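You operate a simulated robot arm through the tools that you are given. There is no shell and no other tool. Be economical: measure what you need, move in short steps, check, and stop when the job is done.

You are at the controls of a simulated robot arm. One attempt, no reset.

## Task
Stir two yellow scoops of starch into the small blue tub.
Fine: stir with the red stirrer till no streak shows; scoop back where it lay, stirrer back in the black pot.
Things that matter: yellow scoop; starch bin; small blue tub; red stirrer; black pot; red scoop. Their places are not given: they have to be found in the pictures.

It is judged by the outcome, as a careful person would: the job done as asked, and still so three seconds after it is handed in. It fails if anything else is knocked over, pushed out of place, dropped, spilled or broken.

## Robot
A 6-joint arm with a two-finger parallel gripper, fixed in place. Base frame: the origin is at the foot of the arm, x ahead of it, y to its left, z up; the work surface is at about z = 880. Readings come in mm, degrees, newtons and seconds.
With the tool pointing down near the work surface it reaches from about 240 to 640 mm from the base axis. Its first joint turns from -66.0 to 66.0 degrees. Payload 2.7 kg.
Tool frame: the origin (TCP) lies between the finger pads and is the grasp point; the fingertips stand 23 mm ahead of it; z points along the fingers, y is the line along which they close. Largest opening 94 mm; finger width 38, thickness 10; the body of the gripper, 54 by 96 mm, starts 39 mm behind the TCP.
Orientation is told as [roll, pitch, yaw] about the base's x, y, z axes, in that order, counted from this pose: with the fingers straight down and closing along the base's y, the tool's x points along the base's -x, its y along +y and its z along -z.

## Interface
- The arm moves only by the tool play_rows. Its argument "increments" is a list of rows, each an object (a shift or turn left out is 0, a gripper value left out holds the last) with "travel": the shift along the tool's x, y, z in cm, a list of three; "dr": the turn, a rotation vector about the tool's x, y, z in degrees, a list of three; "fingers": the gripper command, from -1 (fully open) to 1 (shut), values between in proportion. In form: [{"travel": [x, y, z], "dr": [rx, ry, rz], "fingers": fingers}, ...]. A call has 1 to 10 rows; each row is the pose to reach, as a shift and turn from the pose commanded when the call began, along the tool's axes at that moment. Each row takes 0.2 s and may step no farther than 50 mm and 8.6 degrees from the row before; otherwise, or with a gripper value out of range, the whole call is refused. Where a pose cannot be reached the arm comes as near as it can. A force on the tool above 90 N (or 10 N above the force at the start of the call, whichever is more), or a blocked arm, ends the call early, and 0.2 s more pass. Each finger travels about 45 mm/s and halts on what it meets, pressing with about 26 N; the grip force reading is that of the motor and also rises with nothing between the fingers. The clock runs only during rows and for 0.2 s after the last one: add rows that repeat a pose to give the fingers time. It gives the time, the measured TCP pose, the force on the tool (base axes), the opening and the grip force at its end, in the units of the frame above (readings bear some noise).
- Cameras (640 x 400 px; columns grow to the right, rows downward): "scene" is fixed at [86.7, -443.6, 1405.6]; the picture's right is [0.65, -0.76, 0.00], its down [-0.42, -0.36, -0.83] and it looks along [0.63, 0.54, -0.56] (base axes); focal length 222 px, centre (320, 200). "wrist" rides on the gripper at [-39, 0, -44] in the tool frame; the picture's right is [0.00, -1.00, 0.00], its down [0.97, 0.00, -0.24] and it looks along [0.24, 0.00, 0.97] (tool axes); focal length 218 px, centre (320, 200).
- grab_frame(camera): a new picture of that camera. No time passes.
- probe_pixels(camera, pixels): for up to 12 pixels [column, row] of the newest picture of that camera ("zoom" is the newest enlarged one), the place [x, y, z] in the base frame of the surface seen there, good to about 2 mm. No time passes.
- enlarge(camera, box): a new picture of the part [left, top, right, bottom] of that camera's present view, enlarged. No time passes.
- finish_job(): hands the job in; it is judged then, once.

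Work in short steps. Measure before you move; look again where a grasp or a placing could have gone wrong, and mend it. You have 80 turns and 46 pictures in all, those below and enlarged ones among them. Open the gripper and draw the arm clear of the work before you hand the job in, unless the task says otherwise; then end with one line.

The tools are called after "Call:" as a command line: name --argument value ..., lists and objects as JSON in quotes. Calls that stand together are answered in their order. play_rows: Moves the arm, as the interface text tells. Its arguments: {"type":"object","properties":{"increments":{"type":"array"}},"required":["increments"]} The other tools are called the same way: grab_frame (camera) takes a picture; probe_pixels (camera, pixels) gives the place of the surface under pixels of a picture; enlarge (camera, box) takes an enlarged picture of a part of a camera's view; finish_job () hands the job in.

At the start:

```text
time_s: 0.0
ee_pos: [327.8, -147.4, 1290.5]
ee_rot: [0.0, -0.1, -0.1]
force: [0.2, 0.4, -0.3]
opening: 93.7
finger_force: 0.0
```

scene: 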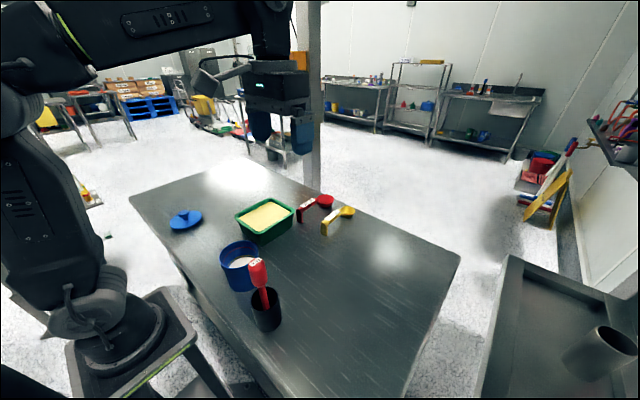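
wrist: 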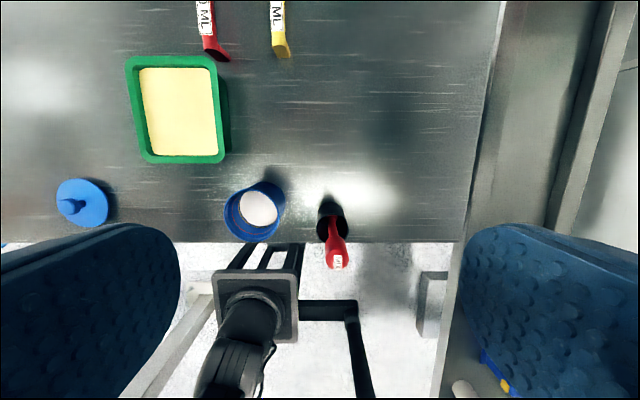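

I see the green starch bin (265,218), blue tub (238,265), black pot with the red stirrer (263,300), and red and yellow scoops (315,208), (338,218). I enlarge the scene to measure.

Call:
enlarge --camera "scene" --box '[160, 180, 370, 340]'

Call:
enlarge --camera "scene" --box '[285, 180, 375, 245]'

```text
2.50 times, centred on (265, 260) of scene
```

zoom: 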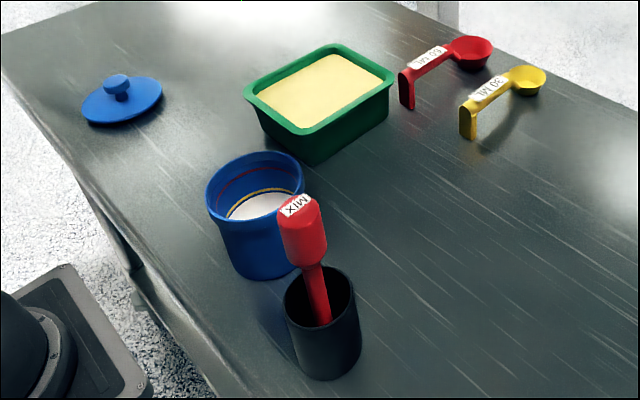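

```text
6.15 times, centred on (330, 212) of scene
```

zoom: 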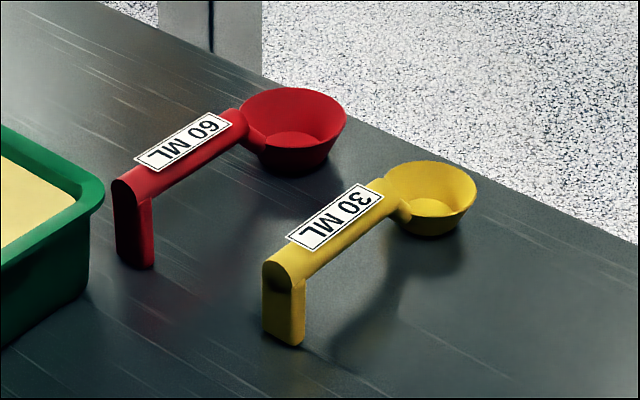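

The yellow scoop (30 ML) stands on its bowl and a leg at the handle end. I probe its handle, bowl and leg, plus the red scoop next to it.

Call:
probe_pixels --camera "zoom" --pixels '[[278, 262], [332, 217], [382, 190], [402, 211], [435, 165], [474, 185], [430, 205], [388, 185], [285, 335], [432, 236], [180, 150], [132, 185]]'

Call:
enlarge --camera "scene" --box '[210, 185, 310, 335]'

```text
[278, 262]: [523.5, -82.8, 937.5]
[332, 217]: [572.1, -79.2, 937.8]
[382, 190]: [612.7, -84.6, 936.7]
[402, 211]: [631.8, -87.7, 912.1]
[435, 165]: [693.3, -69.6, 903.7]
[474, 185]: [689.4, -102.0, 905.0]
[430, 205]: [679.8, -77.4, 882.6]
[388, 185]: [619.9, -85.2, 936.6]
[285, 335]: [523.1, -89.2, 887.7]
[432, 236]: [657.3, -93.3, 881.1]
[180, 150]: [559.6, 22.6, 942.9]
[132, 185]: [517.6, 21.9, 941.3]
```

```text
2.67 times, centred on (260, 260) of scene
```

zoom: 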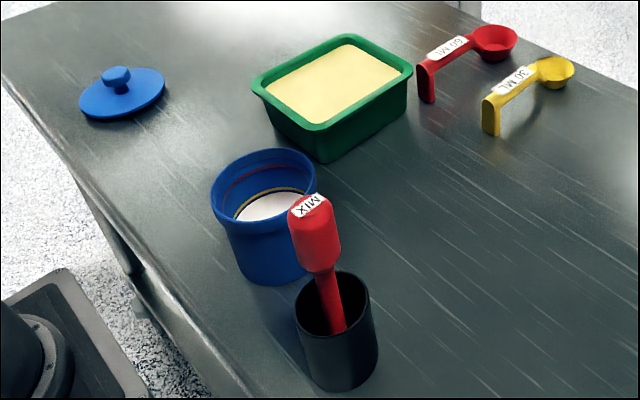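

Now the bin, tub, pot and stirrer.

Call:
probe_pixels --camera "zoom" --pixels '[[255, 83], [348, 38], [410, 70], [318, 128], [275, 85], [330, 85], [318, 121], [390, 72], [345, 48], [330, 157], [400, 115], [300, 100]]'

Call:
probe_pixels --camera "zoom" --pixels '[[213, 190], [265, 150], [316, 185], [250, 220], [265, 208], [270, 283], [310, 205], [316, 265], [338, 325], [350, 272], [374, 295], [297, 305]]'

Call:
probe_pixels --camera "zoom" --pixels '[[340, 388], [325, 335], [296, 205], [325, 200], [318, 240], [290, 215], [335, 300], [240, 210], [235, 200], [275, 190], [380, 280], [325, 275]]'

```text
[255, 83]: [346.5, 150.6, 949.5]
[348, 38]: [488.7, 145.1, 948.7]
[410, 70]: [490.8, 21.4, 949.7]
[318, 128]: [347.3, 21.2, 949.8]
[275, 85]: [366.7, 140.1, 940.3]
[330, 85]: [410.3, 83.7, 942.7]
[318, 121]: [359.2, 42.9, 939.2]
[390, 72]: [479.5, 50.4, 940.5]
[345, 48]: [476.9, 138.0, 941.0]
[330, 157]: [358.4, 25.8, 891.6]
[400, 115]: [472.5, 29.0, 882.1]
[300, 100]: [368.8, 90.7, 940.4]
```

```text
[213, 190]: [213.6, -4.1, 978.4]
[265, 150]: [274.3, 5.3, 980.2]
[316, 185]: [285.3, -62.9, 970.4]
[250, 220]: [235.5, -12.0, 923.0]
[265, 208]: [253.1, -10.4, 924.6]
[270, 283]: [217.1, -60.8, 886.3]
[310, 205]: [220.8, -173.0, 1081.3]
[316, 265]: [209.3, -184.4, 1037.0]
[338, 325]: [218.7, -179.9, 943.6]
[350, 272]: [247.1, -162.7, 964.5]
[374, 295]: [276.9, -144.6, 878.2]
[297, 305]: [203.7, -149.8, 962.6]
```

```text
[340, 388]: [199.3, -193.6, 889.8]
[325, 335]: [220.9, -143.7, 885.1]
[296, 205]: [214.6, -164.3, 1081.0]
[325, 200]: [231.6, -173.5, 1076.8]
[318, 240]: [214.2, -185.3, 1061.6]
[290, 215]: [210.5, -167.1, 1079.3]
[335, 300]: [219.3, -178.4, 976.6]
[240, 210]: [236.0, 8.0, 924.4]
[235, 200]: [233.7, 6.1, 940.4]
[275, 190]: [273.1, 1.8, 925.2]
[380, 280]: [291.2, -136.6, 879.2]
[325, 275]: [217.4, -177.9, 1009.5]
```

Tub centre is about (247,-28) with its rim at 980; the bin rim is 949 and the starch is at 941. The pot is near (225,-170) and the stirrer top at 1081. Before grasping, I try out in the air whether the wrist can yaw about 180° and then roll for pouring.

Call:
play_rows --increments '[{"travel": [-0.5, 1.5, 0], "dr": [0, 0, 8.5]}, {"travel": [-1, 3, 0], "dr": [0, 0, 17]}, {"travel": [-1.5, 4.5, 0], "dr": [0, 0, 25.5]}, {"travel": [-2, 6, 0], "dr": [0, 0, 34]}, {"travel": [-2.5, 7.5, 0], "dr": [0, 0, 42.5]}, {"travel": [-3, 9, 0], "dr": [0, 0, 51]}, {"travel": [-3.5, 10.5, 0], "dr": [0, 0, 59.5]}, {"travel": [-4, 12, 0], "dr": [0, 0, 68]}, {"travel": [-4.5, 13.5, 0], "dr": [0, 0, 76.5]}, {"travel": [-5, 15, 0], "dr": [0, 0, 85]}]'

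```text
time_s: 2.2
ee_pos: [376.6, 2.8, 1290.3]
ee_rot: [0.2, 0.1, -85.0]
force: [0.7, -0.1, 1.0]
opening: 94.0
finger_force: 0.1
```

Yaw -85 reached (nose would point to -y). Continuing towards -170.

Call:
play_rows --increments '[{"dr": [0, 0, 8.5]}, {"dr": [0, 0, 17]}, {"dr": [0, 0, 25.5]}, {"dr": [0, 0, 34]}, {"dr": [0, 0, 42.5]}, {"dr": [0, 0, 51]}, {"dr": [0, 0, 59.5]}, {"dr": [0, 0, 68]}, {"dr": [0, 0, 76.5]}, {"dr": [0, 0, 85]}]'

```text
time_s: 4.4
ee_pos: [379.0, -29.6, 1291.2]
ee_rot: [-0.1, 0.1, -169.8]
force: [0.2, -0.7, 0.0]
opening: 94.1
finger_force: 0.1
out of reach, approached as far as the arm can: row 10
```

The wrist's limit is around -165 relative to joint 1. I come back to yaw -150 and lower, then test rolling.

Call:
play_rows --increments '[{"travel": [0, -1.5, 2], "dr": [0, 0, -7]}, {"travel": [0, -3, 5], "dr": [0, 0, -14]}, {"travel": [0, -5, 8], "dr": [0, 0, -20]}, {"travel": [0, -5, 11], "dr": [0, 0, -20]}]'

```text
time_s: 5.4
ee_pos: [370.6, 20.7, 1176.5]
ee_rot: [0.0, 0.0, -150.0]
force: [0.2, -0.1, 0.7]
opening: 94.1
finger_force: 0.1
```

Now a test roll about the handle axis (tool x), positive direction.

Call:
play_rows --increments '[{"dr": [8.5, 0, 0]}, {"dr": [17, 0, 0]}, {"dr": [25.5, 0, 0]}, {"dr": [34, 0, 0]}, {"dr": [42.5, 0, 0]}, {"dr": [51, 0, 0]}, {"dr": [59.5, 0, 0]}, {"dr": [68, 0, 0]}, {"dr": [76.5, 0, 0]}, {"dr": [85, 0, 0]}]'

```text
time_s: 7.6
ee_pos: [354.6, 93.2, 1129.9]
ee_rot: [-84.2, 0.2, -151.3]
force: [0.0, -0.1, 0.0]
opening: 93.9
finger_force: 0.1
out of reach, approached as far as the arm can: row 7, 8, 9, 10
```

That direction runs out beyond ~51°. I roll back and try the opposite direction.

Call:
play_rows --increments '[{"dr": [-8.5, 0, 0]}, {"dr": [-17, 0, 0]}, {"dr": [-25.5, 0, 0]}, {"dr": [-34, 0, 0]}, {"dr": [-42.5, 0, 0]}, {"dr": [-51, 0, 0]}, {"dr": [-59.5, 0, 0]}, {"dr": [-68, 0, 0]}, {"dr": [-76.5, 0, 0]}, {"dr": [-85, 0, 0]}]'

Call:
play_rows --increments '[{"dr": [-8.5, 0, 0]}, {"dr": [-17, 0, 0]}, {"dr": [-25.5, 0, 0]}, {"dr": [-34, 0, 0]}, {"dr": [-42.5, 0, 0]}, {"dr": [-51, 0, 0]}, {"dr": [-59.5, 0, 0]}, {"dr": [-68, 0, 0]}, {"dr": [-76.5, 0, 0]}, {"dr": [-85, 0, 0]}]'

```text
time_s: 9.8
ee_pos: [353.6, 94.0, 1130.5]
ee_rot: [0.1, 0.2, -149.9]
force: [-0.1, 0.1, -0.1]
opening: 94.1
finger_force: 0.1
```

```text
time_s: 12.0
ee_pos: [466.3, 79.8, 1428.2]
ee_rot: [82.7, -2.3, -150.5]
force: [0.8, -0.2, 0.1]
opening: 94.1
finger_force: 0.1
out of reach, approached as far as the arm can: row 1, 2, 3, 4, 5, 6, 7, 8, 9, 10
```

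Neither works fully at yaw -150 there; joint limits depend on yaw. I return upright and try yaw about -110, which is a more tangential handle.

Call:
play_rows --increments '[{"dr": [8.5, 0, 0]}, {"dr": [17, 0, 0]}, {"dr": [25.5, 0, 0]}, {"dr": [34, 0, 0]}, {"dr": [42.5, 0, 0]}, {"dr": [51, 0, 0]}, {"dr": [59.5, 0, 0]}, {"dr": [68, 0, 0]}, {"dr": [76.5, 0, 0]}, {"dr": [83, 0, 0]}]'

```text
time_s: 14.2
ee_pos: [398.7, 61.6, 1326.3]
ee_rot: [0.0, -2.0, -150.4]
force: [0.0, 0.9, -0.2]
opening: 94.0
finger_force: 0.0
out of reach, approached as far as the arm can: row 3, 4, 5, 6, 7, 8, 9, 10
```

Call:
play_rows --increments '[{"travel": [-1.5, -1.5, 3], "dr": [0, 2, -8]}, {"travel": [-3, -3, 7], "dr": [0, 2, -16]}, {"travel": [-5, -4.5, 11], "dr": [0, 2, -24]}, {"travel": [-7, -6, 15], "dr": [0, 2, -32]}, {"travel": [-8.4, -7.5, 19], "dr": [0, 2, -40]}, {"travel": [-8.4, -7.5, 20.6], "dr": [0, 2, -40]}]'

```text
time_s: 15.6
ee_pos: [281.1, 79.6, 1122.9]
ee_rot: [-1.0, 0.3, -110.3]
force: [-0.5, 0.8, -0.4]
opening: 93.9
finger_force: 0.1
```

Upright at yaw -110, with no warning. Now the positive roll (gripper pointing back toward the base).

Call:
play_rows --increments '[{"dr": [8.5, 0, 0]}, {"dr": [17, 0, 0]}, {"dr": [25.5, 0, 0]}, {"dr": [34, 0, 0]}, {"dr": [42.5, 0, 0]}, {"dr": [51, 0, 0]}, {"dr": [59.5, 0, 0]}, {"dr": [68, 0, 0]}, {"dr": [76.5, 0, 0]}, {"dr": [85, 0, 0]}]'

```text
time_s: 17.8
ee_pos: [217.5, 106.3, 1032.7]
ee_rot: [-86.0, 0.3, -110.6]
force: [1.1, 0.2, 0.5]
opening: 93.9
finger_force: 0.1
out of reach, approached as far as the arm can: row 7, 8, 9, 10
```

Position gives way beyond ~55° here. I roll back upright and test the negative roll (gripper pointing outward) from about (300,85).

Call:
play_rows --increments '[{"dr": [-8.5, 0, 0]}, {"dr": [-17, 0, 0]}, {"dr": [-25.5, 0, 0]}, {"dr": [-34, 0, 0]}, {"dr": [-42.5, 0, 0]}, {"dr": [-51, 0, 0]}, {"dr": [-59.5, 0, 0]}, {"dr": [-68, 0, 0]}, {"dr": [-76.5, 0, 0]}, {"dr": [-85, 0, 0]}]'

```text
time_s: 20.0
ee_pos: [217.4, 107.5, 1035.5]
ee_rot: [-0.9, 0.4, -110.4]
force: [0.5, -0.8, 1.0]
opening: 93.9
finger_force: 0.1
```

Call:
play_rows --increments '[{"travel": [0.2, 3, -2], "dr": [0, 0, 5]}, {"travel": [0.4, 6, -4], "dr": [0, 0, 10]}, {"travel": [0.6, 8.7, -4.5], "dr": [0, 0, 15]}]'

Call:
play_rows --increments '[{"dr": [-8.5, 0, 0]}, {"dr": [-17, 0, 0]}, {"dr": [-25.5, 0, 0]}, {"dr": [-34, 0, 0]}, {"dr": [-42.5, 0, 0]}, {"dr": [-51, 0, 0]}, {"dr": [-59.5, 0, 0]}, {"dr": [-68, 0, 0]}, {"dr": [-76.5, 0, 0]}, {"dr": [-85, 0, 0]}]'

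```text
time_s: 20.8
ee_pos: [300.1, 79.6, 1078.6]
ee_rot: [-1.1, 0.0, -125.5]
force: [0.4, 0.1, 0.2]
opening: 94.1
finger_force: 0.1
```

```text
time_s: 23.0
ee_pos: [219.3, -92.2, 1296.4]
ee_rot: [81.2, -1.2, -124.0]
force: [0.1, 0.1, -0.9]
opening: 94.0
finger_force: 0.0
out of reach, approached as far as the arm can: row 3, 4, 5, 6, 7, 8, 9, 10
```

Roll range is limited at low height near the tub. An alternative is to grip the scoop with the gripper pitched ~45° (like a spoon) and pour by turning the last joint. I test whether a 45°-outward tool pose is reachable above the tub.

Call:
play_rows --increments '[{"dr": [8.5, 0, 0]}, {"dr": [17, 0, 0]}, {"dr": [25.5, 0, 0]}, {"dr": [34, 0, 0]}, {"dr": [36, 0, 0]}]'

Call:
grab_frame --camera "scene"

```text
time_s: 24.2
ee_pos: [221.4, -96.0, 1295.6]
ee_rot: [44.8, -1.0, -123.8]
force: [-0.8, 0.1, 0.8]
opening: 94.0
finger_force: 0.0
```

```text
40 pictures are left
```

scene: 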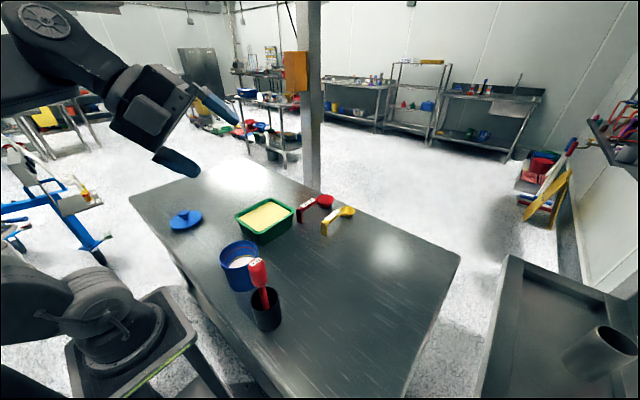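

Now I move to about (225,-40,1130), holding this 45° tilt, to see if it is reachable.

Call:
play_rows --increments '[{"travel": [1.2, -3.4, 2.4]}, {"travel": [2.4, -6.8, 4.8]}, {"travel": [3.6, -10.2, 7.2]}, {"travel": [4.9, -13.7, 9.7]}]'

```text
time_s: 25.2
ee_pos: [238.3, -44.3, 1160.9]
ee_rot: [44.9, -1.1, -123.9]
force: [-1.1, -0.3, 0.1]
opening: 93.8
finger_force: 0.1
out of reach, approached as far as the arm can: row 4
```

A 45° tool pose is reachable at (238,-44,1161). Now I check how far the last joint can spin in the other direction from here.

Call:
play_rows --increments '[{"dr": [0, 0, -8.5]}, {"dr": [0, 0, -17]}, {"dr": [0, 0, -25.5]}, {"dr": [0, 0, -34]}, {"dr": [0, 0, -42.5]}, {"dr": [0, 0, -51]}, {"dr": [0, 0, -59.5]}, {"dr": [0, 0, -68]}, {"dr": [0, 0, -76.5]}, {"dr": [0, 0, -85]}]'

Call:
play_rows --increments '[{"dr": [0, 0, -8.5]}, {"dr": [0, 0, -17]}, {"dr": [0, 0, -25.5]}, {"dr": [0, 0, -34]}, {"dr": [0, 0, -42.5]}, {"dr": [0, 0, -51]}, {"dr": [0, 0, -59.5]}, {"dr": [0, 0, -68]}, {"dr": [0, 0, -76.5]}, {"dr": [0, 0, -85]}]'

Call:
play_rows --increments '[{"dr": [0, 0, -8.5]}, {"dr": [0, 0, -17]}, {"dr": [0, 0, -25.5]}, {"dr": [0, 0, -34]}, {"dr": [0, 0, -42.5]}, {"dr": [0, 0, -51]}, {"dr": [0, 0, -59.5]}, {"dr": [0, 0, -68]}, {"dr": [0, 0, -76.5]}, {"dr": [0, 0, -85]}]'

```text
time_s: 27.4
ee_pos: [236.3, -44.0, 1164.0]
ee_rot: [3.2, -45.0, -39.6]
force: [1.0, 0.0, 0.5]
opening: 94.1
finger_force: 0.0
```

```text
time_s: 29.6
ee_pos: [237.5, -44.3, 1163.3]
ee_rot: [-44.7, -5.8, 49.2]
force: [-0.5, 0.3, -0.2]
opening: 94.1
finger_force: 0.0
```

```text
time_s: 31.8
ee_pos: [236.7, -43.9, 1163.0]
ee_rot: [-12.8, 43.3, 126.6]
force: [0.8, -0.4, 0.4]
opening: 94.1
finger_force: 0.1
```

The last joint spins 255° freely here, so spoon-style pouring works. I test the true pour pose: lean azimuth -60, TCP about (218,21,1150).

Call:
play_rows --increments '[{"travel": [-1.4, -0.8, -0.7], "dr": [-4.5, 1.2, 4.6]}, {"travel": [-2.8, -1.5, -1.4], "dr": [-8.9, 2.3, 9.2]}, {"travel": [-4.2, -2.3, -2.1], "dr": [-13.4, 3.5, 13.8]}, {"travel": [-5.5, -3.0, -2.8], "dr": [-17.8, 4.6, 18.4]}]'

```text
time_s: 32.8
ee_pos: [217.9, 20.4, 1149.1]
ee_rot: [-13.3, 43.8, 99.9]
force: [-0.1, 0.6, -0.3]
opening: 94.1
finger_force: 0.1
```

Reached. I check lowering 35 mm more and tilting the tool 10° further outward.

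Call:
play_rows --increments '[{"travel": [-1.2, 0.3, 1.2]}, {"travel": [-2.4, 0.6, 2.5]}, {"travel": [-2.4, 0.6, 2.5], "dr": [1.2, 4.8, 0]}, {"travel": [-2.4, 0.6, 2.5], "dr": [2.5, 9.7, 0]}]'

```text
time_s: 33.8
ee_pos: [224.8, 26.8, 1122.4]
ee_rot: [-18.9, 53.3, 96.0]
force: [1.1, -0.2, 0.0]
opening: 94.2
finger_force: 0.1
out of reach, approached as far as the arm can: row 3, 4
```

The pour pose is confirmed. Now I raise and unwind the last joint before going to the scoop.

Call:
play_rows --increments '[{"travel": [2, -0.5, -1.4], "dr": [0, 0, 8.5]}, {"travel": [4, -1, -2.9], "dr": [0, 0, 17]}, {"travel": [6, -1.5, -4.3], "dr": [0, 0, 25.5]}, {"travel": [7.9, -2, -5.7], "dr": [0, 0, 34]}, {"travel": [7.9, -2, -5.7], "dr": [0, 0, 42.5]}, {"travel": [7.9, -2, -5.7], "dr": [0, 0, 51]}, {"travel": [7.9, -2, -5.7], "dr": [0, 0, 59.5]}, {"travel": [7.9, -2, -5.7], "dr": [0, 0, 68]}, {"travel": [7.9, -2, -5.7], "dr": [0, 0, 76.5]}, {"travel": [7.9, -2, -5.7], "dr": [0, 0, 85]}]'

Call:
play_rows --increments '[{"dr": [0, 0, 8.5]}, {"dr": [0, 0, 17]}, {"dr": [0, 0, 25.5]}, {"dr": [0, 0, 34]}, {"dr": [0, 0, 42.5]}, {"dr": [0, 0, 51]}, {"dr": [0, 0, 59.5]}, {"dr": [0, 0, 68]}, {"dr": [0, 0, 76.5]}, {"dr": [0, 0, 80]}]'

```text
time_s: 36.0
ee_pos: [225.0, 28.1, 1221.8]
ee_rot: [-55.1, -7.2, 24.3]
force: [0.1, 0.0, 0.0]
opening: 93.8
finger_force: 0.2
```

```text
time_s: 38.2
ee_pos: [223.7, 29.0, 1220.9]
ee_rot: [-1.8, -55.5, -58.6]
force: [0.7, 0.4, 0.4]
opening: 93.8
finger_force: 0.0
```

Level spoon pose. I travel to (450,-83,1080) while yawing to 0, so the tool leans 55° outward in line with the handle; I partly close the fingers for clearance.

Call:
play_rows --increments '[{"travel": [-0.1, 1.9, 3.7], "dr": [-6.9, 0, -4.8], "fingers": -0.3}, {"travel": [-0.1, 3.8, 7.3], "dr": [-13.9, 0, -9.5], "fingers": -0.3}, {"travel": [-0.2, 5.8, 10.9], "dr": [-20.8, 0, -14.3], "fingers": -0.3}, {"travel": [-0.3, 7.7, 14.6], "dr": [-27.8, 0, -19.1], "fingers": -0.3}, {"travel": [-0.3, 9.6, 18.2], "dr": [-34.7, 0, -23.9], "fingers": -0.3}, {"travel": [-0.4, 11.5, 21.9], "dr": [-41.7, 0, -28.6], "fingers": -0.3}, {"travel": [-0.5, 13.5, 25.6], "dr": [-48.6, 0, -33.4], "fingers": -0.3}]'

Call:
grab_frame --camera "wrist"

```text
time_s: 39.8
ee_pos: [456.6, 46.3, 1072.2]
ee_rot: [-1.4, -54.1, -0.3]
force: [0.0, 1.1, -0.4]
opening: 61.1
finger_force: 0.0
out of reach, approached as far as the arm can: row 6, 7
```

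```text
39 pictures are left
```

wrist: 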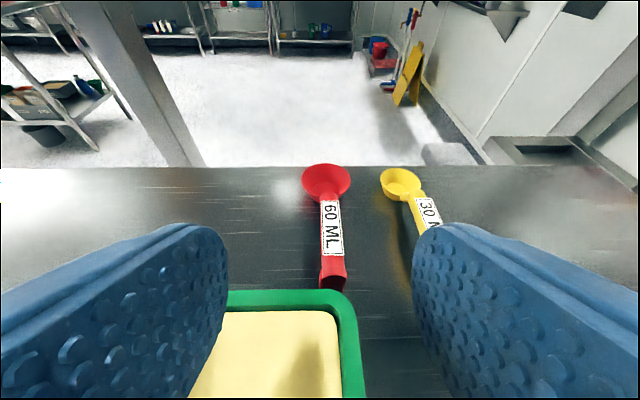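

It stopped at y=46, so a joint limit may be in play. I try to move sideways to y=-83 from here to see whether that is blocked (staying at z≈1072, above everything but clear of the stirrer).

Call:
play_rows --increments '[{"travel": [0, -3, 0]}, {"travel": [0, -6, 0]}, {"travel": [0, -9, 0]}, {"travel": [0, -12.9, 0]}]'

```text
time_s: 40.8
ee_pos: [467.0, 46.0, 1071.1]
ee_rot: [-1.6, -54.3, -0.3]
force: [0.6, 0.1, -0.1]
opening: 61.1
finger_force: 0.0
out of reach, approached as far as the arm can: row 1, 2, 3, 4
```

The wrist is wound onto the far side of joint 4. I unwind it by swinging the lean to azimuth -60, then going upright, then yawing back to 0.

Call:
play_rows --increments '[{"dr": [6.9, 0, 5]}, {"dr": [13.9, 0, 9.9]}, {"dr": [20.8, 0, 14.9]}, {"dr": [27.8, 0, 19.9]}, {"dr": [34.7, 0, 24.8]}, {"dr": [41.6, 0, 29.8]}, {"dr": [48.6, 0, 34.8]}]'

Call:
play_rows --increments '[{"dr": [0, 8, 0]}, {"dr": [0, 16, 0]}, {"dr": [0, 24, 0]}, {"dr": [0, 32, 0]}, {"dr": [0, 40, 0]}, {"dr": [0, 48, 0]}, {"dr": [0, 54.3, 0]}]'

Call:
play_rows --increments '[{"dr": [0, 0, -8.5]}, {"dr": [0, 0, -17]}, {"dr": [0, 0, -25.5]}, {"dr": [0, 0, -34]}, {"dr": [0, 0, -42.5]}, {"dr": [0, 0, -51]}, {"dr": [0, 0, -58]}]'

```text
time_s: 42.4
ee_pos: [466.4, 47.1, 1072.3]
ee_rot: [-0.3, -54.9, -60.7]
force: [-0.4, 0.9, -0.4]
opening: 61.4
finger_force: 0.0
```

```text
time_s: 44.0
ee_pos: [466.8, 47.5, 1073.3]
ee_rot: [-0.1, -0.4, -60.7]
force: [0.1, 0.9, 0.2]
opening: 61.1
finger_force: 0.1
```

```text
time_s: 45.6
ee_pos: [466.8, 46.2, 1072.4]
ee_rot: [-0.5, -0.2, -2.7]
force: [0.6, 0.1, -0.1]
opening: 61.2
finger_force: 0.0
```

Unwound and upright at yaw -2.7. Now I tilt outward 55° in-plane while moving to a pre-grasp at (482,-83,985) in line with the yellow handle.

Call:
play_rows --increments '[{"travel": [-0.3, -1.8, 0.5], "dr": [0, -7.9, -0.4]}, {"travel": [-0.6, -3.6, 1], "dr": [0, -15.7, -0.8]}, {"travel": [-0.9, -5.5, 2], "dr": [0, -23.6, -1.2]}, {"travel": [-1.2, -7.3, 3.5], "dr": [0, -31.4, -1.5]}, {"travel": [-1.5, -9.1, 5.2], "dr": [0, -39.3, -1.9]}, {"travel": [-1.8, -11, 7], "dr": [0, -47.1, -2.3]}, {"travel": [-2.1, -12.8, 8.7], "dr": [0, -55, -2.7]}]'

Call:
grab_frame --camera "wrist"

Call:
grab_frame --camera "scene"

```text
time_s: 47.2
ee_pos: [479.9, -84.3, 985.1]
ee_rot: [-3.2, -55.1, 2.1]
force: [-0.2, 0.4, 0.3]
opening: 61.4
finger_force: 0.0
```

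```text
38 pictures are left
```

wrist: 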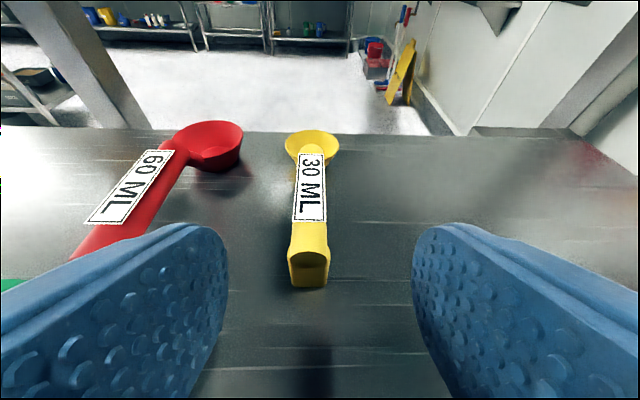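

```text
37 pictures are left
```

scene: 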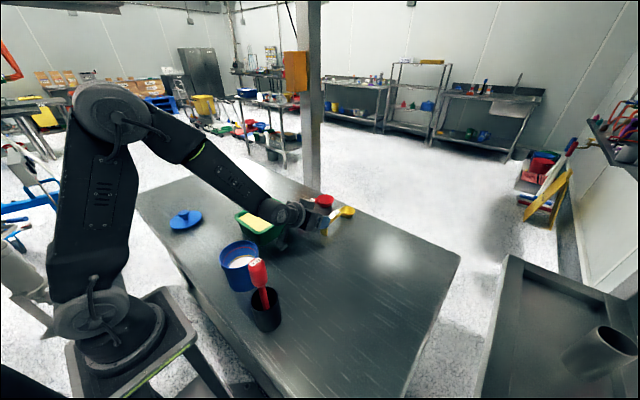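

The yellow scoop lies dead ahead at (312,200) between the fingers. I measure it for the exact line and depth.

Call:
probe_pixels --camera "wrist" --pixels '[[309, 232], [308, 250], [311, 200], [312, 165], [292, 235], [326, 235], [308, 280], [287, 144], [338, 146], [312, 132], [300, 160], [323, 160]]'

Call:
enlarge --camera "wrist" --box '[260, 115, 370, 295]'

```text
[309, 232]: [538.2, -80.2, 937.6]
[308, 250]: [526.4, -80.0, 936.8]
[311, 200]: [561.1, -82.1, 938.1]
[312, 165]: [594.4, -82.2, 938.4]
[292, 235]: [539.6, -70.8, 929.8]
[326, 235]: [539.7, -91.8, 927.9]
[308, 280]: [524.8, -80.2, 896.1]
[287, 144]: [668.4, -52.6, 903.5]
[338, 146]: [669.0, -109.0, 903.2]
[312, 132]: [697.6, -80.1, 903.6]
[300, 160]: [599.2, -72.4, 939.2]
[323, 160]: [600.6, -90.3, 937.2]
```

```text
2.22 times, centred on (315, 205) of wrist
```

zoom: 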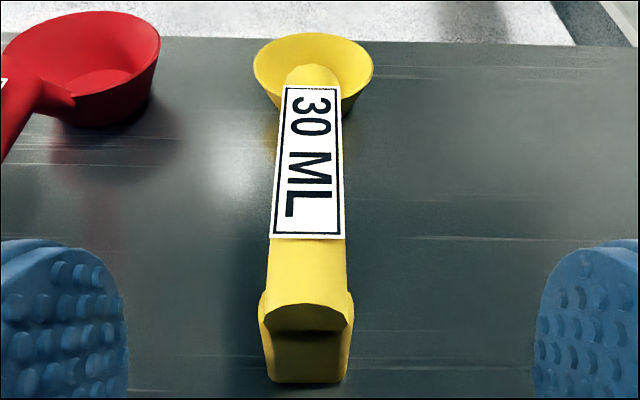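

Handle centre line is y=-81, 20 mm wide, top 938; bowl centre is (669,-81), rim 903. I straighten the small roll/yaw error and slide in to TCP (552,-81,932).

Call:
play_rows --increments '[{"travel": [0.0, 0.3, 2.0], "dr": [-1.5, 0, 1.2]}, {"travel": [0.1, 0.5, 4.0], "dr": [-1.5, 0, 1.2]}, {"travel": [0.15, 0.55, 6.0], "dr": [-1.5, 0, 1.2]}, {"travel": [0.2, 0.56, 7.5], "dr": [-1.5, 0, 1.2]}, {"travel": [0.21, 0.56, 8.9], "dr": [-1.5, 0, 1.2]}]'

Call:
grab_frame --camera "wrist"

```text
time_s: 48.4
ee_pos: [553.7, -80.3, 932.4]
ee_rot: [0.0, -55.2, 0.0]
force: [0.3, -0.1, 0.2]
opening: 61.0
finger_force: 0.2
```

```text
35 pictures are left
```

wrist: 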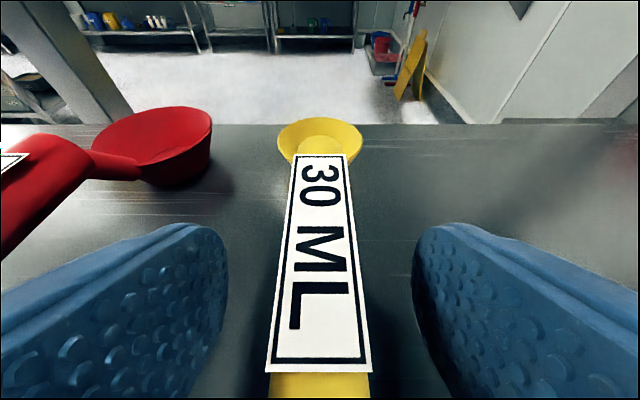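

Centred and aligned. I close on the handle.

Call:
play_rows --increments '[{"fingers": 0.3}, {"fingers": 1}, {"fingers": 1}, {"fingers": 1}, {"fingers": 1}, {"fingers": 1}]'

```text
time_s: 49.8
ee_pos: [552.9, -80.6, 931.7]
ee_rot: [0.1, -55.0, 0.0]
force: [0.0, -0.3, -0.8]
opening: 25.2
finger_force: 26.5
```

Gripped (25 mm, 26 N). I lift straight up 120 mm and look.

Call:
play_rows --increments '[{"travel": [-0.8, 0, -0.57]}, {"travel": [-2.5, 0, -1.7]}, {"travel": [-4.9, 0, -3.4]}, {"travel": [-7.4, 0, -5.2]}, {"travel": [-9.8, 0, -6.9]}]'

Call:
grab_frame --camera "wrist"

```text
time_s: 51.0
ee_pos: [553.7, -82.7, 1053.2]
ee_rot: [0.2, -55.2, -0.1]
force: [0.0, 0.0, 0.2]
opening: 0.5
finger_force: 25.9
```

```text
34 pictures are left
```

wrist: 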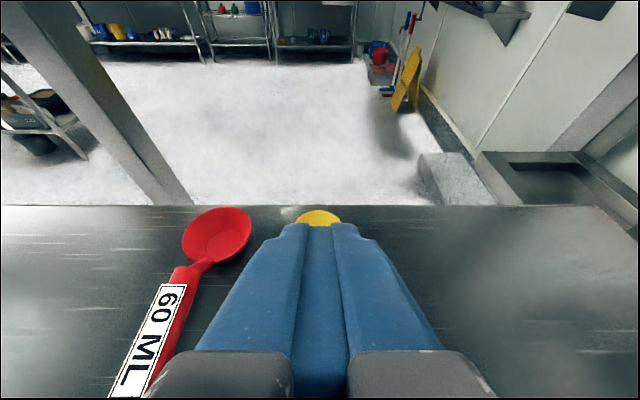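

The opening went to 0.5: the scoop slipped out. I check how it lies.

Call:
enlarge --camera "scene" --box '[285, 180, 375, 245]'

```text
6.15 times, centred on (330, 212) of scene
```

zoom: 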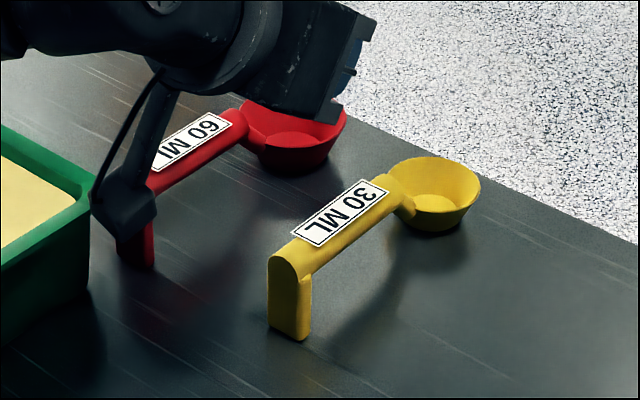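

The scoop is still standing in place. The finger roots probably caught only the wider end cap, so I need to grip further forward. I measure its present place.

Call:
probe_pixels --camera "zoom" --pixels '[[300, 250], [345, 215], [385, 190], [435, 160], [478, 185], [290, 330], [400, 170], [275, 258], [310, 275]]'

Call:
play_rows --increments '[{"fingers": -0.3, "dr": [0, 5.2, 0]}, {"fingers": -0.3, "travel": [0.5, 0, 0.2], "dr": [0, 5.2, 0]}, {"fingers": -0.3, "travel": [0.7, 0.15, 4.0], "dr": [0, 5.2, 0]}, {"fingers": -0.3, "travel": [0.7, 0.15, 4.0], "dr": [0, 5.2, 0]}]'

Call:
grab_frame --camera "wrist"

```text
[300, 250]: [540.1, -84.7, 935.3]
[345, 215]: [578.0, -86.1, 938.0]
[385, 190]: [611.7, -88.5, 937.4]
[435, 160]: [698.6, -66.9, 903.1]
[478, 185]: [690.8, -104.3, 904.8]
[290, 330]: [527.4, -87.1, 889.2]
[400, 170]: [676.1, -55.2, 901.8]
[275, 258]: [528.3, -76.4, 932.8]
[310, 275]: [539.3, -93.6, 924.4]
```

```text
time_s: 52.0
ee_pos: [582.8, -77.5, 1024.3]
ee_rot: [0.0, -50.1, 0.0]
force: [0.4, 0.2, 0.1]
opening: 61.2
finger_force: 0.0
```

```text
32 pictures are left
```

wrist: 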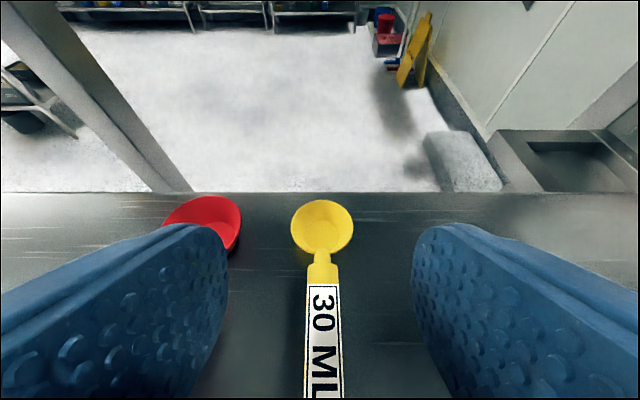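

Call:
probe_pixels --camera "wrist" --pixels '[[292, 225], [352, 225], [322, 200], [323, 275], [325, 370], [308, 275], [337, 275], [304, 370], [342, 370], [318, 240]]'

```text
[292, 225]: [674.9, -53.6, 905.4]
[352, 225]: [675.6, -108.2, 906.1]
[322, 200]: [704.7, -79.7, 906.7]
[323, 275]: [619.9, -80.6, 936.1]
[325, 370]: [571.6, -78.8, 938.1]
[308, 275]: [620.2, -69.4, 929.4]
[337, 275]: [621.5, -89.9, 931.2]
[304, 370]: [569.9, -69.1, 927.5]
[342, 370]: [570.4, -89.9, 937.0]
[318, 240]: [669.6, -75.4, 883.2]
```

The scoop moved ~6 mm in +x (bowl centre 675,-81). I descend to TCP (589,-80,931).

Call:
play_rows --increments '[{"travel": [1.8, -0.25, 1.7], "fingers": -0.3}, {"travel": [3.5, -0.25, 3.3], "fingers": -0.3}, {"travel": [5.2, -0.25, 4.9], "fingers": -0.3}, {"travel": [6.8, -0.25, 6.5], "fingers": -0.3}, {"travel": [6.8, -0.25, 6.5], "fingers": -0.3}]'

Call:
enlarge --camera "scene" --box '[285, 180, 375, 245]'

```text
time_s: 53.2
ee_pos: [588.6, -80.5, 931.0]
ee_rot: [0.1, -50.1, -0.1]
force: [0.0, -0.6, 0.3]
opening: 61.0
finger_force: 0.1
```

```text
6.15 times, centred on (330, 212) of scene
```

zoom: 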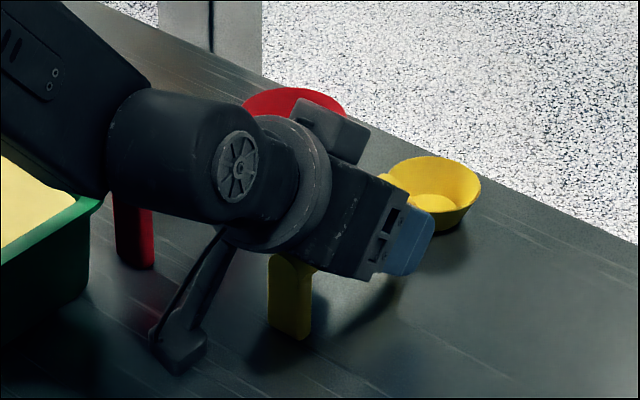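

A bracket hangs behind the wrist at (178,365) in the zoom. I check its height above the table before closing.

Call:
probe_pixels --camera "zoom" --pixels '[[178, 365], [190, 340], [215, 260], [160, 345]]'

Call:
play_rows --increments '[{"fingers": 0.2}, {"fingers": 0.6}, {"fingers": 1}, {"fingers": 1}, {"fingers": 1}, {"fingers": 1}, {"fingers": 1}]'

```text
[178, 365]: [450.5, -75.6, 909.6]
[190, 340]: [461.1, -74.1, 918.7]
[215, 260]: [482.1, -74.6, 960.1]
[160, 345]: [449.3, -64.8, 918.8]
```

```text
time_s: 54.8
ee_pos: [589.8, -81.0, 931.1]
ee_rot: [0.1, -50.0, 0.0]
force: [0.0, 0.7, 1.9]
opening: 19.1
finger_force: 26.0
```

Now gripped at 19 mm, the handle's true width. I lift slowly a little and check.

Call:
play_rows --increments '[{"travel": [-0.2, 0, -0.17]}, {"travel": [-0.5, 0, -0.4]}, {"travel": [-1, 0, -0.84]}, {"travel": [-1.8, 0, -1.5]}, {"travel": [-2.7, 0, -2.25]}]'

Call:
enlarge --camera "scene" --box '[285, 170, 375, 235]'

```text
time_s: 56.0
ee_pos: [588.6, -80.0, 966.0]
ee_rot: [0.0, -49.8, -0.1]
force: [-0.2, 0.7, -1.2]
opening: 19.1
finger_force: 25.5
```

```text
6.15 times, centred on (330, 202) of scene
```

zoom: 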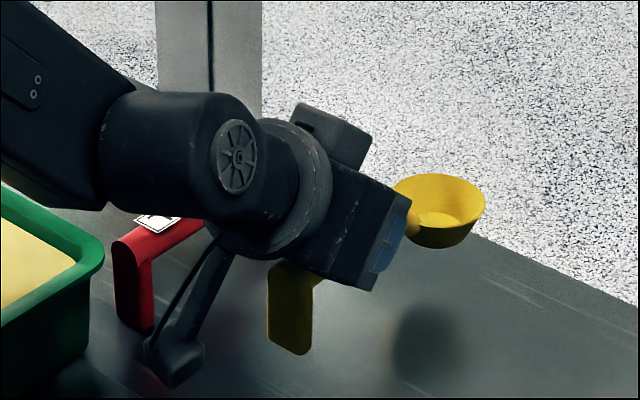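

Held level and firm. I raise and retract to (470,-60,1130).

Call:
play_rows --increments '[{"travel": [-2.0, 0, -2.5]}, {"travel": [-4.0, 0.2, -5.5]}, {"travel": [-5.0, 0.5, -9.5]}, {"travel": [-5.0, 1.0, -13.5]}, {"travel": [-5.0, 1.5, -17.0]}, {"travel": [-4.9, 2.0, -19.7]}]'

```text
time_s: 57.4
ee_pos: [468.2, -60.3, 1129.7]
ee_rot: [0.0, -49.9, -0.2]
force: [-0.1, -0.4, -0.5]
opening: 19.1
finger_force: 25.4
```

Now swing the nose to point toward -y (azimuth -85) while moving to (415,172,1130), above the +y side of the bin.

Call:
play_rows --increments '[{"travel": [0.34, 2.3, -0.4], "dr": [6.5, 0, 5.5]}, {"travel": [0.7, 4.6, -0.8], "dr": [13, 0, 10.9]}, {"travel": [1.0, 7, -1.2], "dr": [19.5, 0, 16.4]}, {"travel": [1.4, 9.3, -1.6], "dr": [26, 0, 21.9]}, {"travel": [1.7, 11.6, -2.0], "dr": [32.6, 0, 27.4]}, {"travel": [2.0, 13.9, -2.4], "dr": [39.1, 0, 32.8]}, {"travel": [2.4, 16.2, -2.8], "dr": [45.6, 0, 38.3]}, {"travel": [2.7, 18.6, -3.2], "dr": [52.1, 0, 43.8]}, {"travel": [3.1, 20.9, -3.7], "dr": [58.6, 0, 49.2]}, {"travel": [3.4, 23.2, -4.1], "dr": [65.1, 0, 54.7]}]'

Call:
grab_frame --camera "scene"

```text
time_s: 59.6
ee_pos: [413.7, 171.7, 1132.0]
ee_rot: [-0.1, -49.9, -85.1]
force: [0.1, -0.1, 0.0]
opening: 19.4
finger_force: 25.6
out of reach, approached as far as the arm can: row 2, 3
```

```text
29 pictures are left
```

scene: 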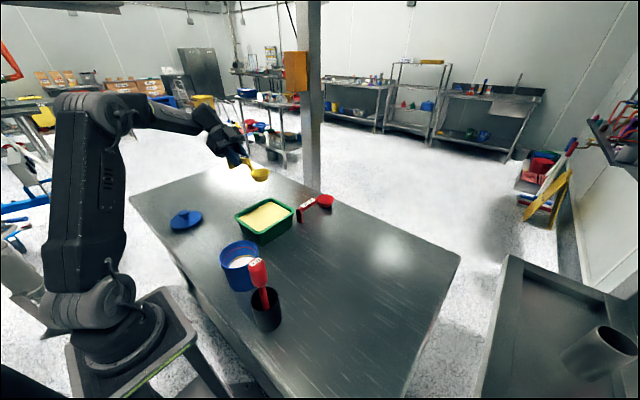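

I zoom on the held scoop to measure its bowl relative to the TCP.

Call:
enlarge --camera "scene" --box '[205, 135, 295, 195]'

```text
6.67 times, centred on (250, 165) of scene
```

zoom: 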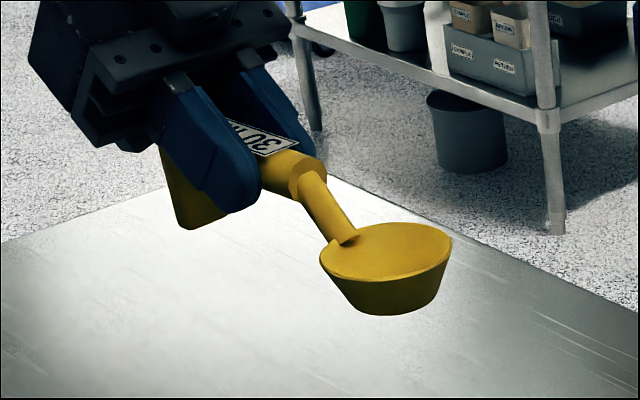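

Call:
probe_pixels --camera "zoom" --pixels '[[322, 258], [448, 243], [400, 226], [375, 281], [400, 312], [350, 237], [235, 207], [265, 165], [300, 190]]'

```text
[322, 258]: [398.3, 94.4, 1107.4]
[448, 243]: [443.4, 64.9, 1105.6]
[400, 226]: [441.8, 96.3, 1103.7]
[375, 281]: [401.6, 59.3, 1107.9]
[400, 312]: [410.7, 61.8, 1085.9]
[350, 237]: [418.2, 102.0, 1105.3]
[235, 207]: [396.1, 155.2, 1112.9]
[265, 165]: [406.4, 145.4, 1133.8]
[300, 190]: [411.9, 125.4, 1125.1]
```

Level, rim centre about (421,82,1106), 26 mm below TCP. I tilt nose-down 25° and lower over the +y part of the starch to rim height 975.

Call:
play_rows --increments '[{"travel": [1.9, 0.05, 1.5], "dr": [0, 6.2, 0]}, {"travel": [3.7, 0.1, 3.0], "dr": [0, 12.5, 0]}, {"travel": [5.6, 0.15, 4.5], "dr": [0, 18.7, 0]}, {"travel": [7.5, 0.19, 5.95], "dr": [0, 25, 0]}]'

Call:
enlarge --camera "scene" --box '[205, 165, 325, 245]'

```text
time_s: 60.6
ee_pos: [416.5, 176.6, 1034.5]
ee_rot: [-0.1, -24.8, -85.0]
force: [-0.9, -0.1, -1.8]
opening: 19.1
finger_force: 26.3
```

```text
5.00 times, centred on (265, 205) of scene
```

zoom: 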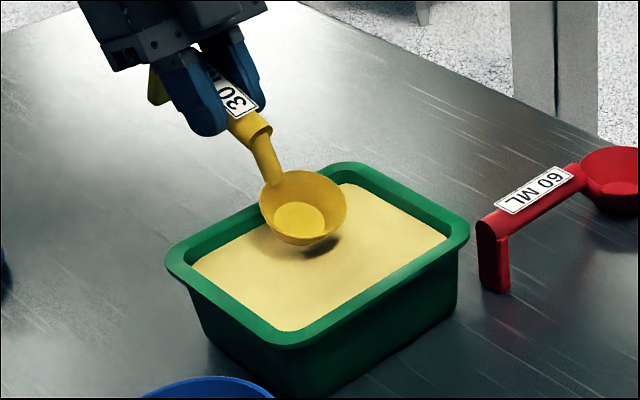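

The rim centre is about (422,107,973), over starch with clearance to the back wall. I plunge to rim height ~928 and push forward 20 mm.

Call:
play_rows --increments '[{"travel": [0.4, 0, 2.0]}, {"travel": [0.8, 0, 3.15]}, {"travel": [1.18, 0, 4.42]}, {"travel": [0.8, 0, 4.6]}, {"travel": [0.45, 0, 4.76]}, {"travel": [0.0, 0, 4.75]}]'

Call:
enlarge --camera "scene" --box '[205, 165, 325, 245]'

```text
time_s: 62.0
ee_pos: [418.9, 153.5, 993.1]
ee_rot: [0.0, -24.9, -85.1]
force: [-0.2, -0.2, -0.4]
opening: 19.4
finger_force: 26.0
```

```text
5.00 times, centred on (265, 205) of scene
```

zoom: 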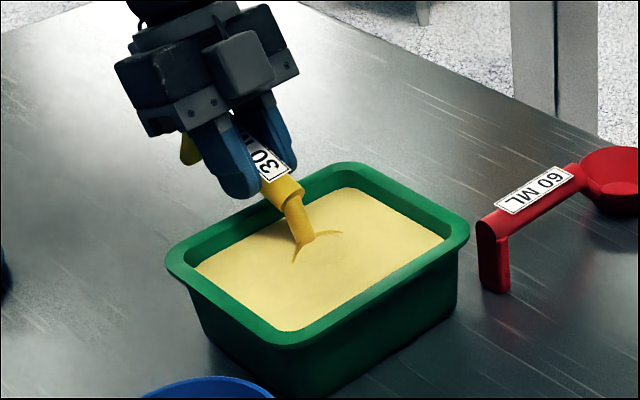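

The bowl is under the starch. I level while lifting.

Call:
play_rows --increments '[{"travel": [0.36, 0, -0.15], "dr": [0, -4, 0]}, {"travel": [0.72, 0, -0.31], "dr": [0, -8, 0]}, {"travel": [1.0, 0, -0.43], "dr": [0, -12, 0]}, {"travel": [1.31, 0, -0.55], "dr": [0, -16, 0]}, {"travel": [1.5, 0, -0.65], "dr": [0, -20, 0]}, {"travel": [1.74, 0, -0.74], "dr": [0, -24, 0]}, {"travel": [1.2, 0, -1.8], "dr": [0, -25, 0]}, {"travel": [0.58, 0, -3.34], "dr": [0, -25, 0]}, {"travel": [-0.2, 0, -5.0], "dr": [0, -25, 0]}, {"travel": [-0.89, 0, -6.5], "dr": [0, -25, 0]}]'

Call:
enlarge --camera "scene" --box '[205, 155, 325, 235]'

```text
time_s: 64.2
ee_pos: [416.3, 172.9, 1054.9]
ee_rot: [0.0, -49.8, -84.9]
force: [0.3, -0.3, -1.4]
opening: 19.4
finger_force: 25.6
```

```text
5.00 times, centred on (265, 195) of scene
```

zoom: 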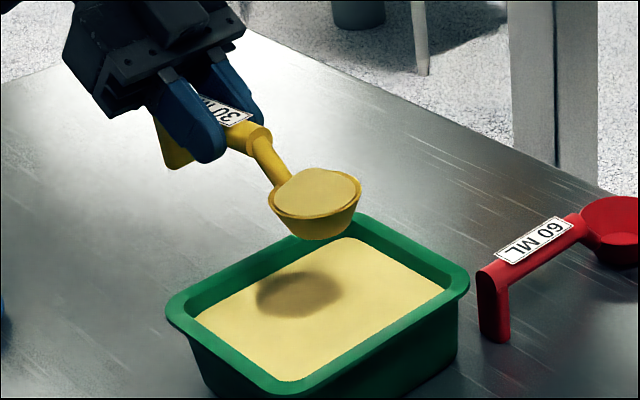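

A full scoop. Before moving I measure the tub rim precisely.

Call:
enlarge --camera "scene" --box '[205, 230, 285, 300]'

```text
5.71 times, centred on (245, 265) of scene
```

zoom: 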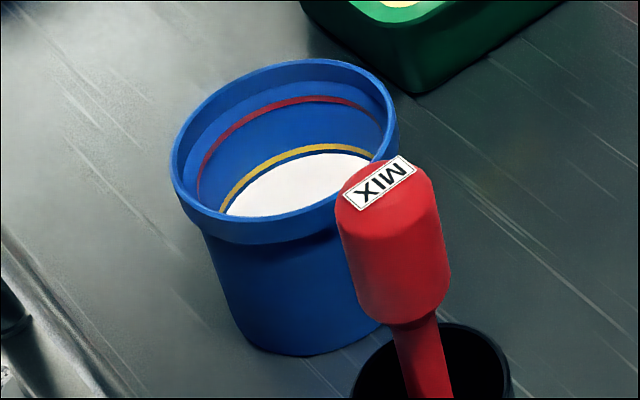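

Call:
probe_pixels --camera "zoom" --pixels '[[174, 160], [200, 105], [250, 73], [310, 62], [360, 74], [390, 110], [185, 198], [220, 218], [270, 220], [320, 205], [285, 240], [300, 180]]'

```text
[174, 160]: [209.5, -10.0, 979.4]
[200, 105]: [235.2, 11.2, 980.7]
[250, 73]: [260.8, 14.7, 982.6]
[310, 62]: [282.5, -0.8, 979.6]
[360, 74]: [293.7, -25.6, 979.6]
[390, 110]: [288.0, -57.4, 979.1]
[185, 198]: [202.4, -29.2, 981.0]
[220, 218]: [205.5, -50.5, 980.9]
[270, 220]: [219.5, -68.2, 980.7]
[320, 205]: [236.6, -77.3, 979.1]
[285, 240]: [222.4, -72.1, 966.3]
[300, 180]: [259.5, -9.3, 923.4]
```

Tub centre is (248.5,-31), outer radius ~47, inner ~41, rim 980. I carry the level scoop to staging above the tub at TCP (241,63,1120), gently.

Call:
play_rows --increments '[{"travel": [-2, -0.5, -1.4]}, {"travel": [-4, -2, -2.4]}, {"travel": [-5.5, -4.5, -2]}, {"travel": [-6.8, -7.5, -1]}, {"travel": [-8, -10.5, 0.2]}, {"travel": [-9.2, -13.5, 1.4]}, {"travel": [-10.2, -16.2, 2.3]}, {"travel": [-10.8, -17.8, 2.8]}, {"travel": [-11, -18.4, 3]}]'

Call:
enlarge --camera "scene" --box '[160, 120, 320, 320]'

```text
time_s: 66.2
ee_pos: [241.3, 61.6, 1120.2]
ee_rot: [-0.1, -49.9, -85.0]
force: [0.6, 0.3, 0.2]
opening: 19.0
finger_force: 25.9
```

```text
2.00 times, centred on (240, 220) of scene
```

zoom: 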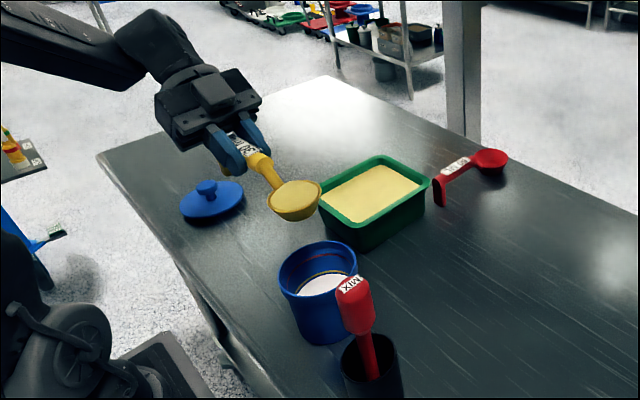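

Full and level above the tub. I test the mid-pour position (206,36,1098) while still level.

Call:
play_rows --increments '[{"travel": [0.05, -0.9, 0.8]}, {"travel": [0.1, -1.9, 1.6]}, {"travel": [0.15, -2.8, 2.4]}, {"travel": [0.2, -3.7, 3.2]}]'

```text
time_s: 67.2
ee_pos: [206.3, 37.2, 1096.6]
ee_rot: [-0.1, -50.0, -85.0]
force: [-0.6, -0.5, -0.7]
opening: 19.3
finger_force: 25.8
```

Reachable. Now I spin the last joint 85° (pour direction toward +x) while lowering 12 mm.

Call:
play_rows --increments '[{"travel": [0.2, 0, 0.2], "dr": [0, 0, -8.5]}, {"travel": [0.5, 0, 0.4], "dr": [0, 0, -17]}, {"travel": [0.7, 0, 0.6], "dr": [0, 0, -25.5]}, {"travel": [0.92, 0, 0.77], "dr": [0, 0, -34]}, {"travel": [0.92, 0, 0.77], "dr": [0, 0, -42.5]}, {"travel": [0.92, 0, 0.77], "dr": [0, 0, -51]}, {"travel": [0.92, 0, 0.77], "dr": [0, 0, -59.5]}, {"travel": [0.92, 0, 0.77], "dr": [0, 0, -68]}, {"travel": [0.92, 0, 0.77], "dr": [0, 0, -76.5]}, {"travel": [0.92, 0, 0.77], "dr": [0, 0, -85]}]'

Call:
enlarge --camera "scene" --box '[180, 190, 300, 310]'

```text
time_s: 69.4
ee_pos: [206.0, 36.0, 1085.7]
ee_rot: [-49.7, -3.7, 1.9]
force: [0.1, -0.5, -1.3]
opening: 19.2
finger_force: 26.0
```

```text
3.33 times, centred on (240, 250) of scene
```

zoom: 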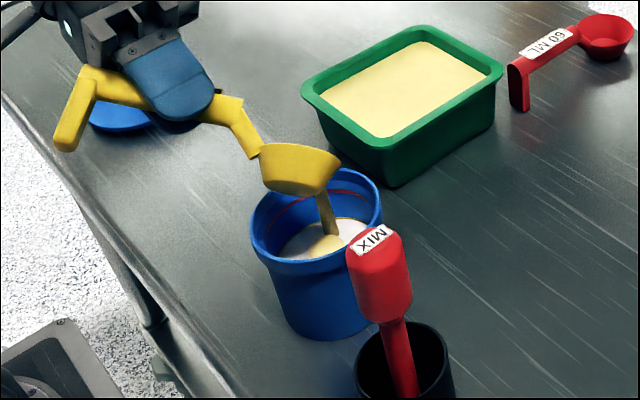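

It pours cleanly into the tub. I continue the spin to ~160°, keeping the bowl centred, and hold to empty.

Call:
play_rows --increments '[{"travel": [-0.2, -0.2, 0.05], "dr": [0, 0, -8.5]}, {"travel": [-0.4, -0.4, 0.1], "dr": [0, 0, -17]}, {"travel": [-0.7, -0.6, 0.15], "dr": [0, 0, -25.5]}, {"travel": [-0.9, -0.9, 0.2], "dr": [0, 0, -34]}, {"travel": [-1.1, -1.1, 0.2], "dr": [0, 0, -42.5]}, {"travel": [-1.4, -1.3, 0.3], "dr": [0, 0, -51]}, {"travel": [-1.6, -1.5, 0.3], "dr": [0, 0, -59.5]}, {"travel": [-1.9, -1.8, 0.35], "dr": [0, 0, -68]}, {"travel": [-2.1, -2, 0.4], "dr": [0, 0, -76]}, {"travel": [-2.1, -2, 0.4], "dr": [0, 0, -76]}]'

Call:
enlarge --camera "scene" --box '[180, 190, 300, 310]'

```text
time_s: 71.6
ee_pos: [225.7, 22.2, 1100.7]
ee_rot: [-21.0, 46.3, 67.1]
force: [-0.1, 0.8, -0.6]
opening: 19.4
finger_force: 25.7
```

```text
3.33 times, centred on (240, 250) of scene
```

zoom: 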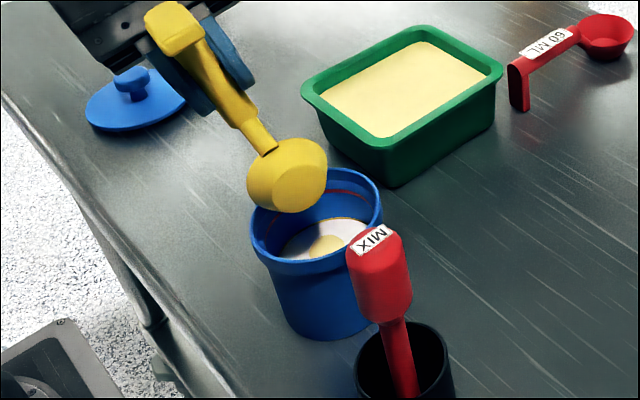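

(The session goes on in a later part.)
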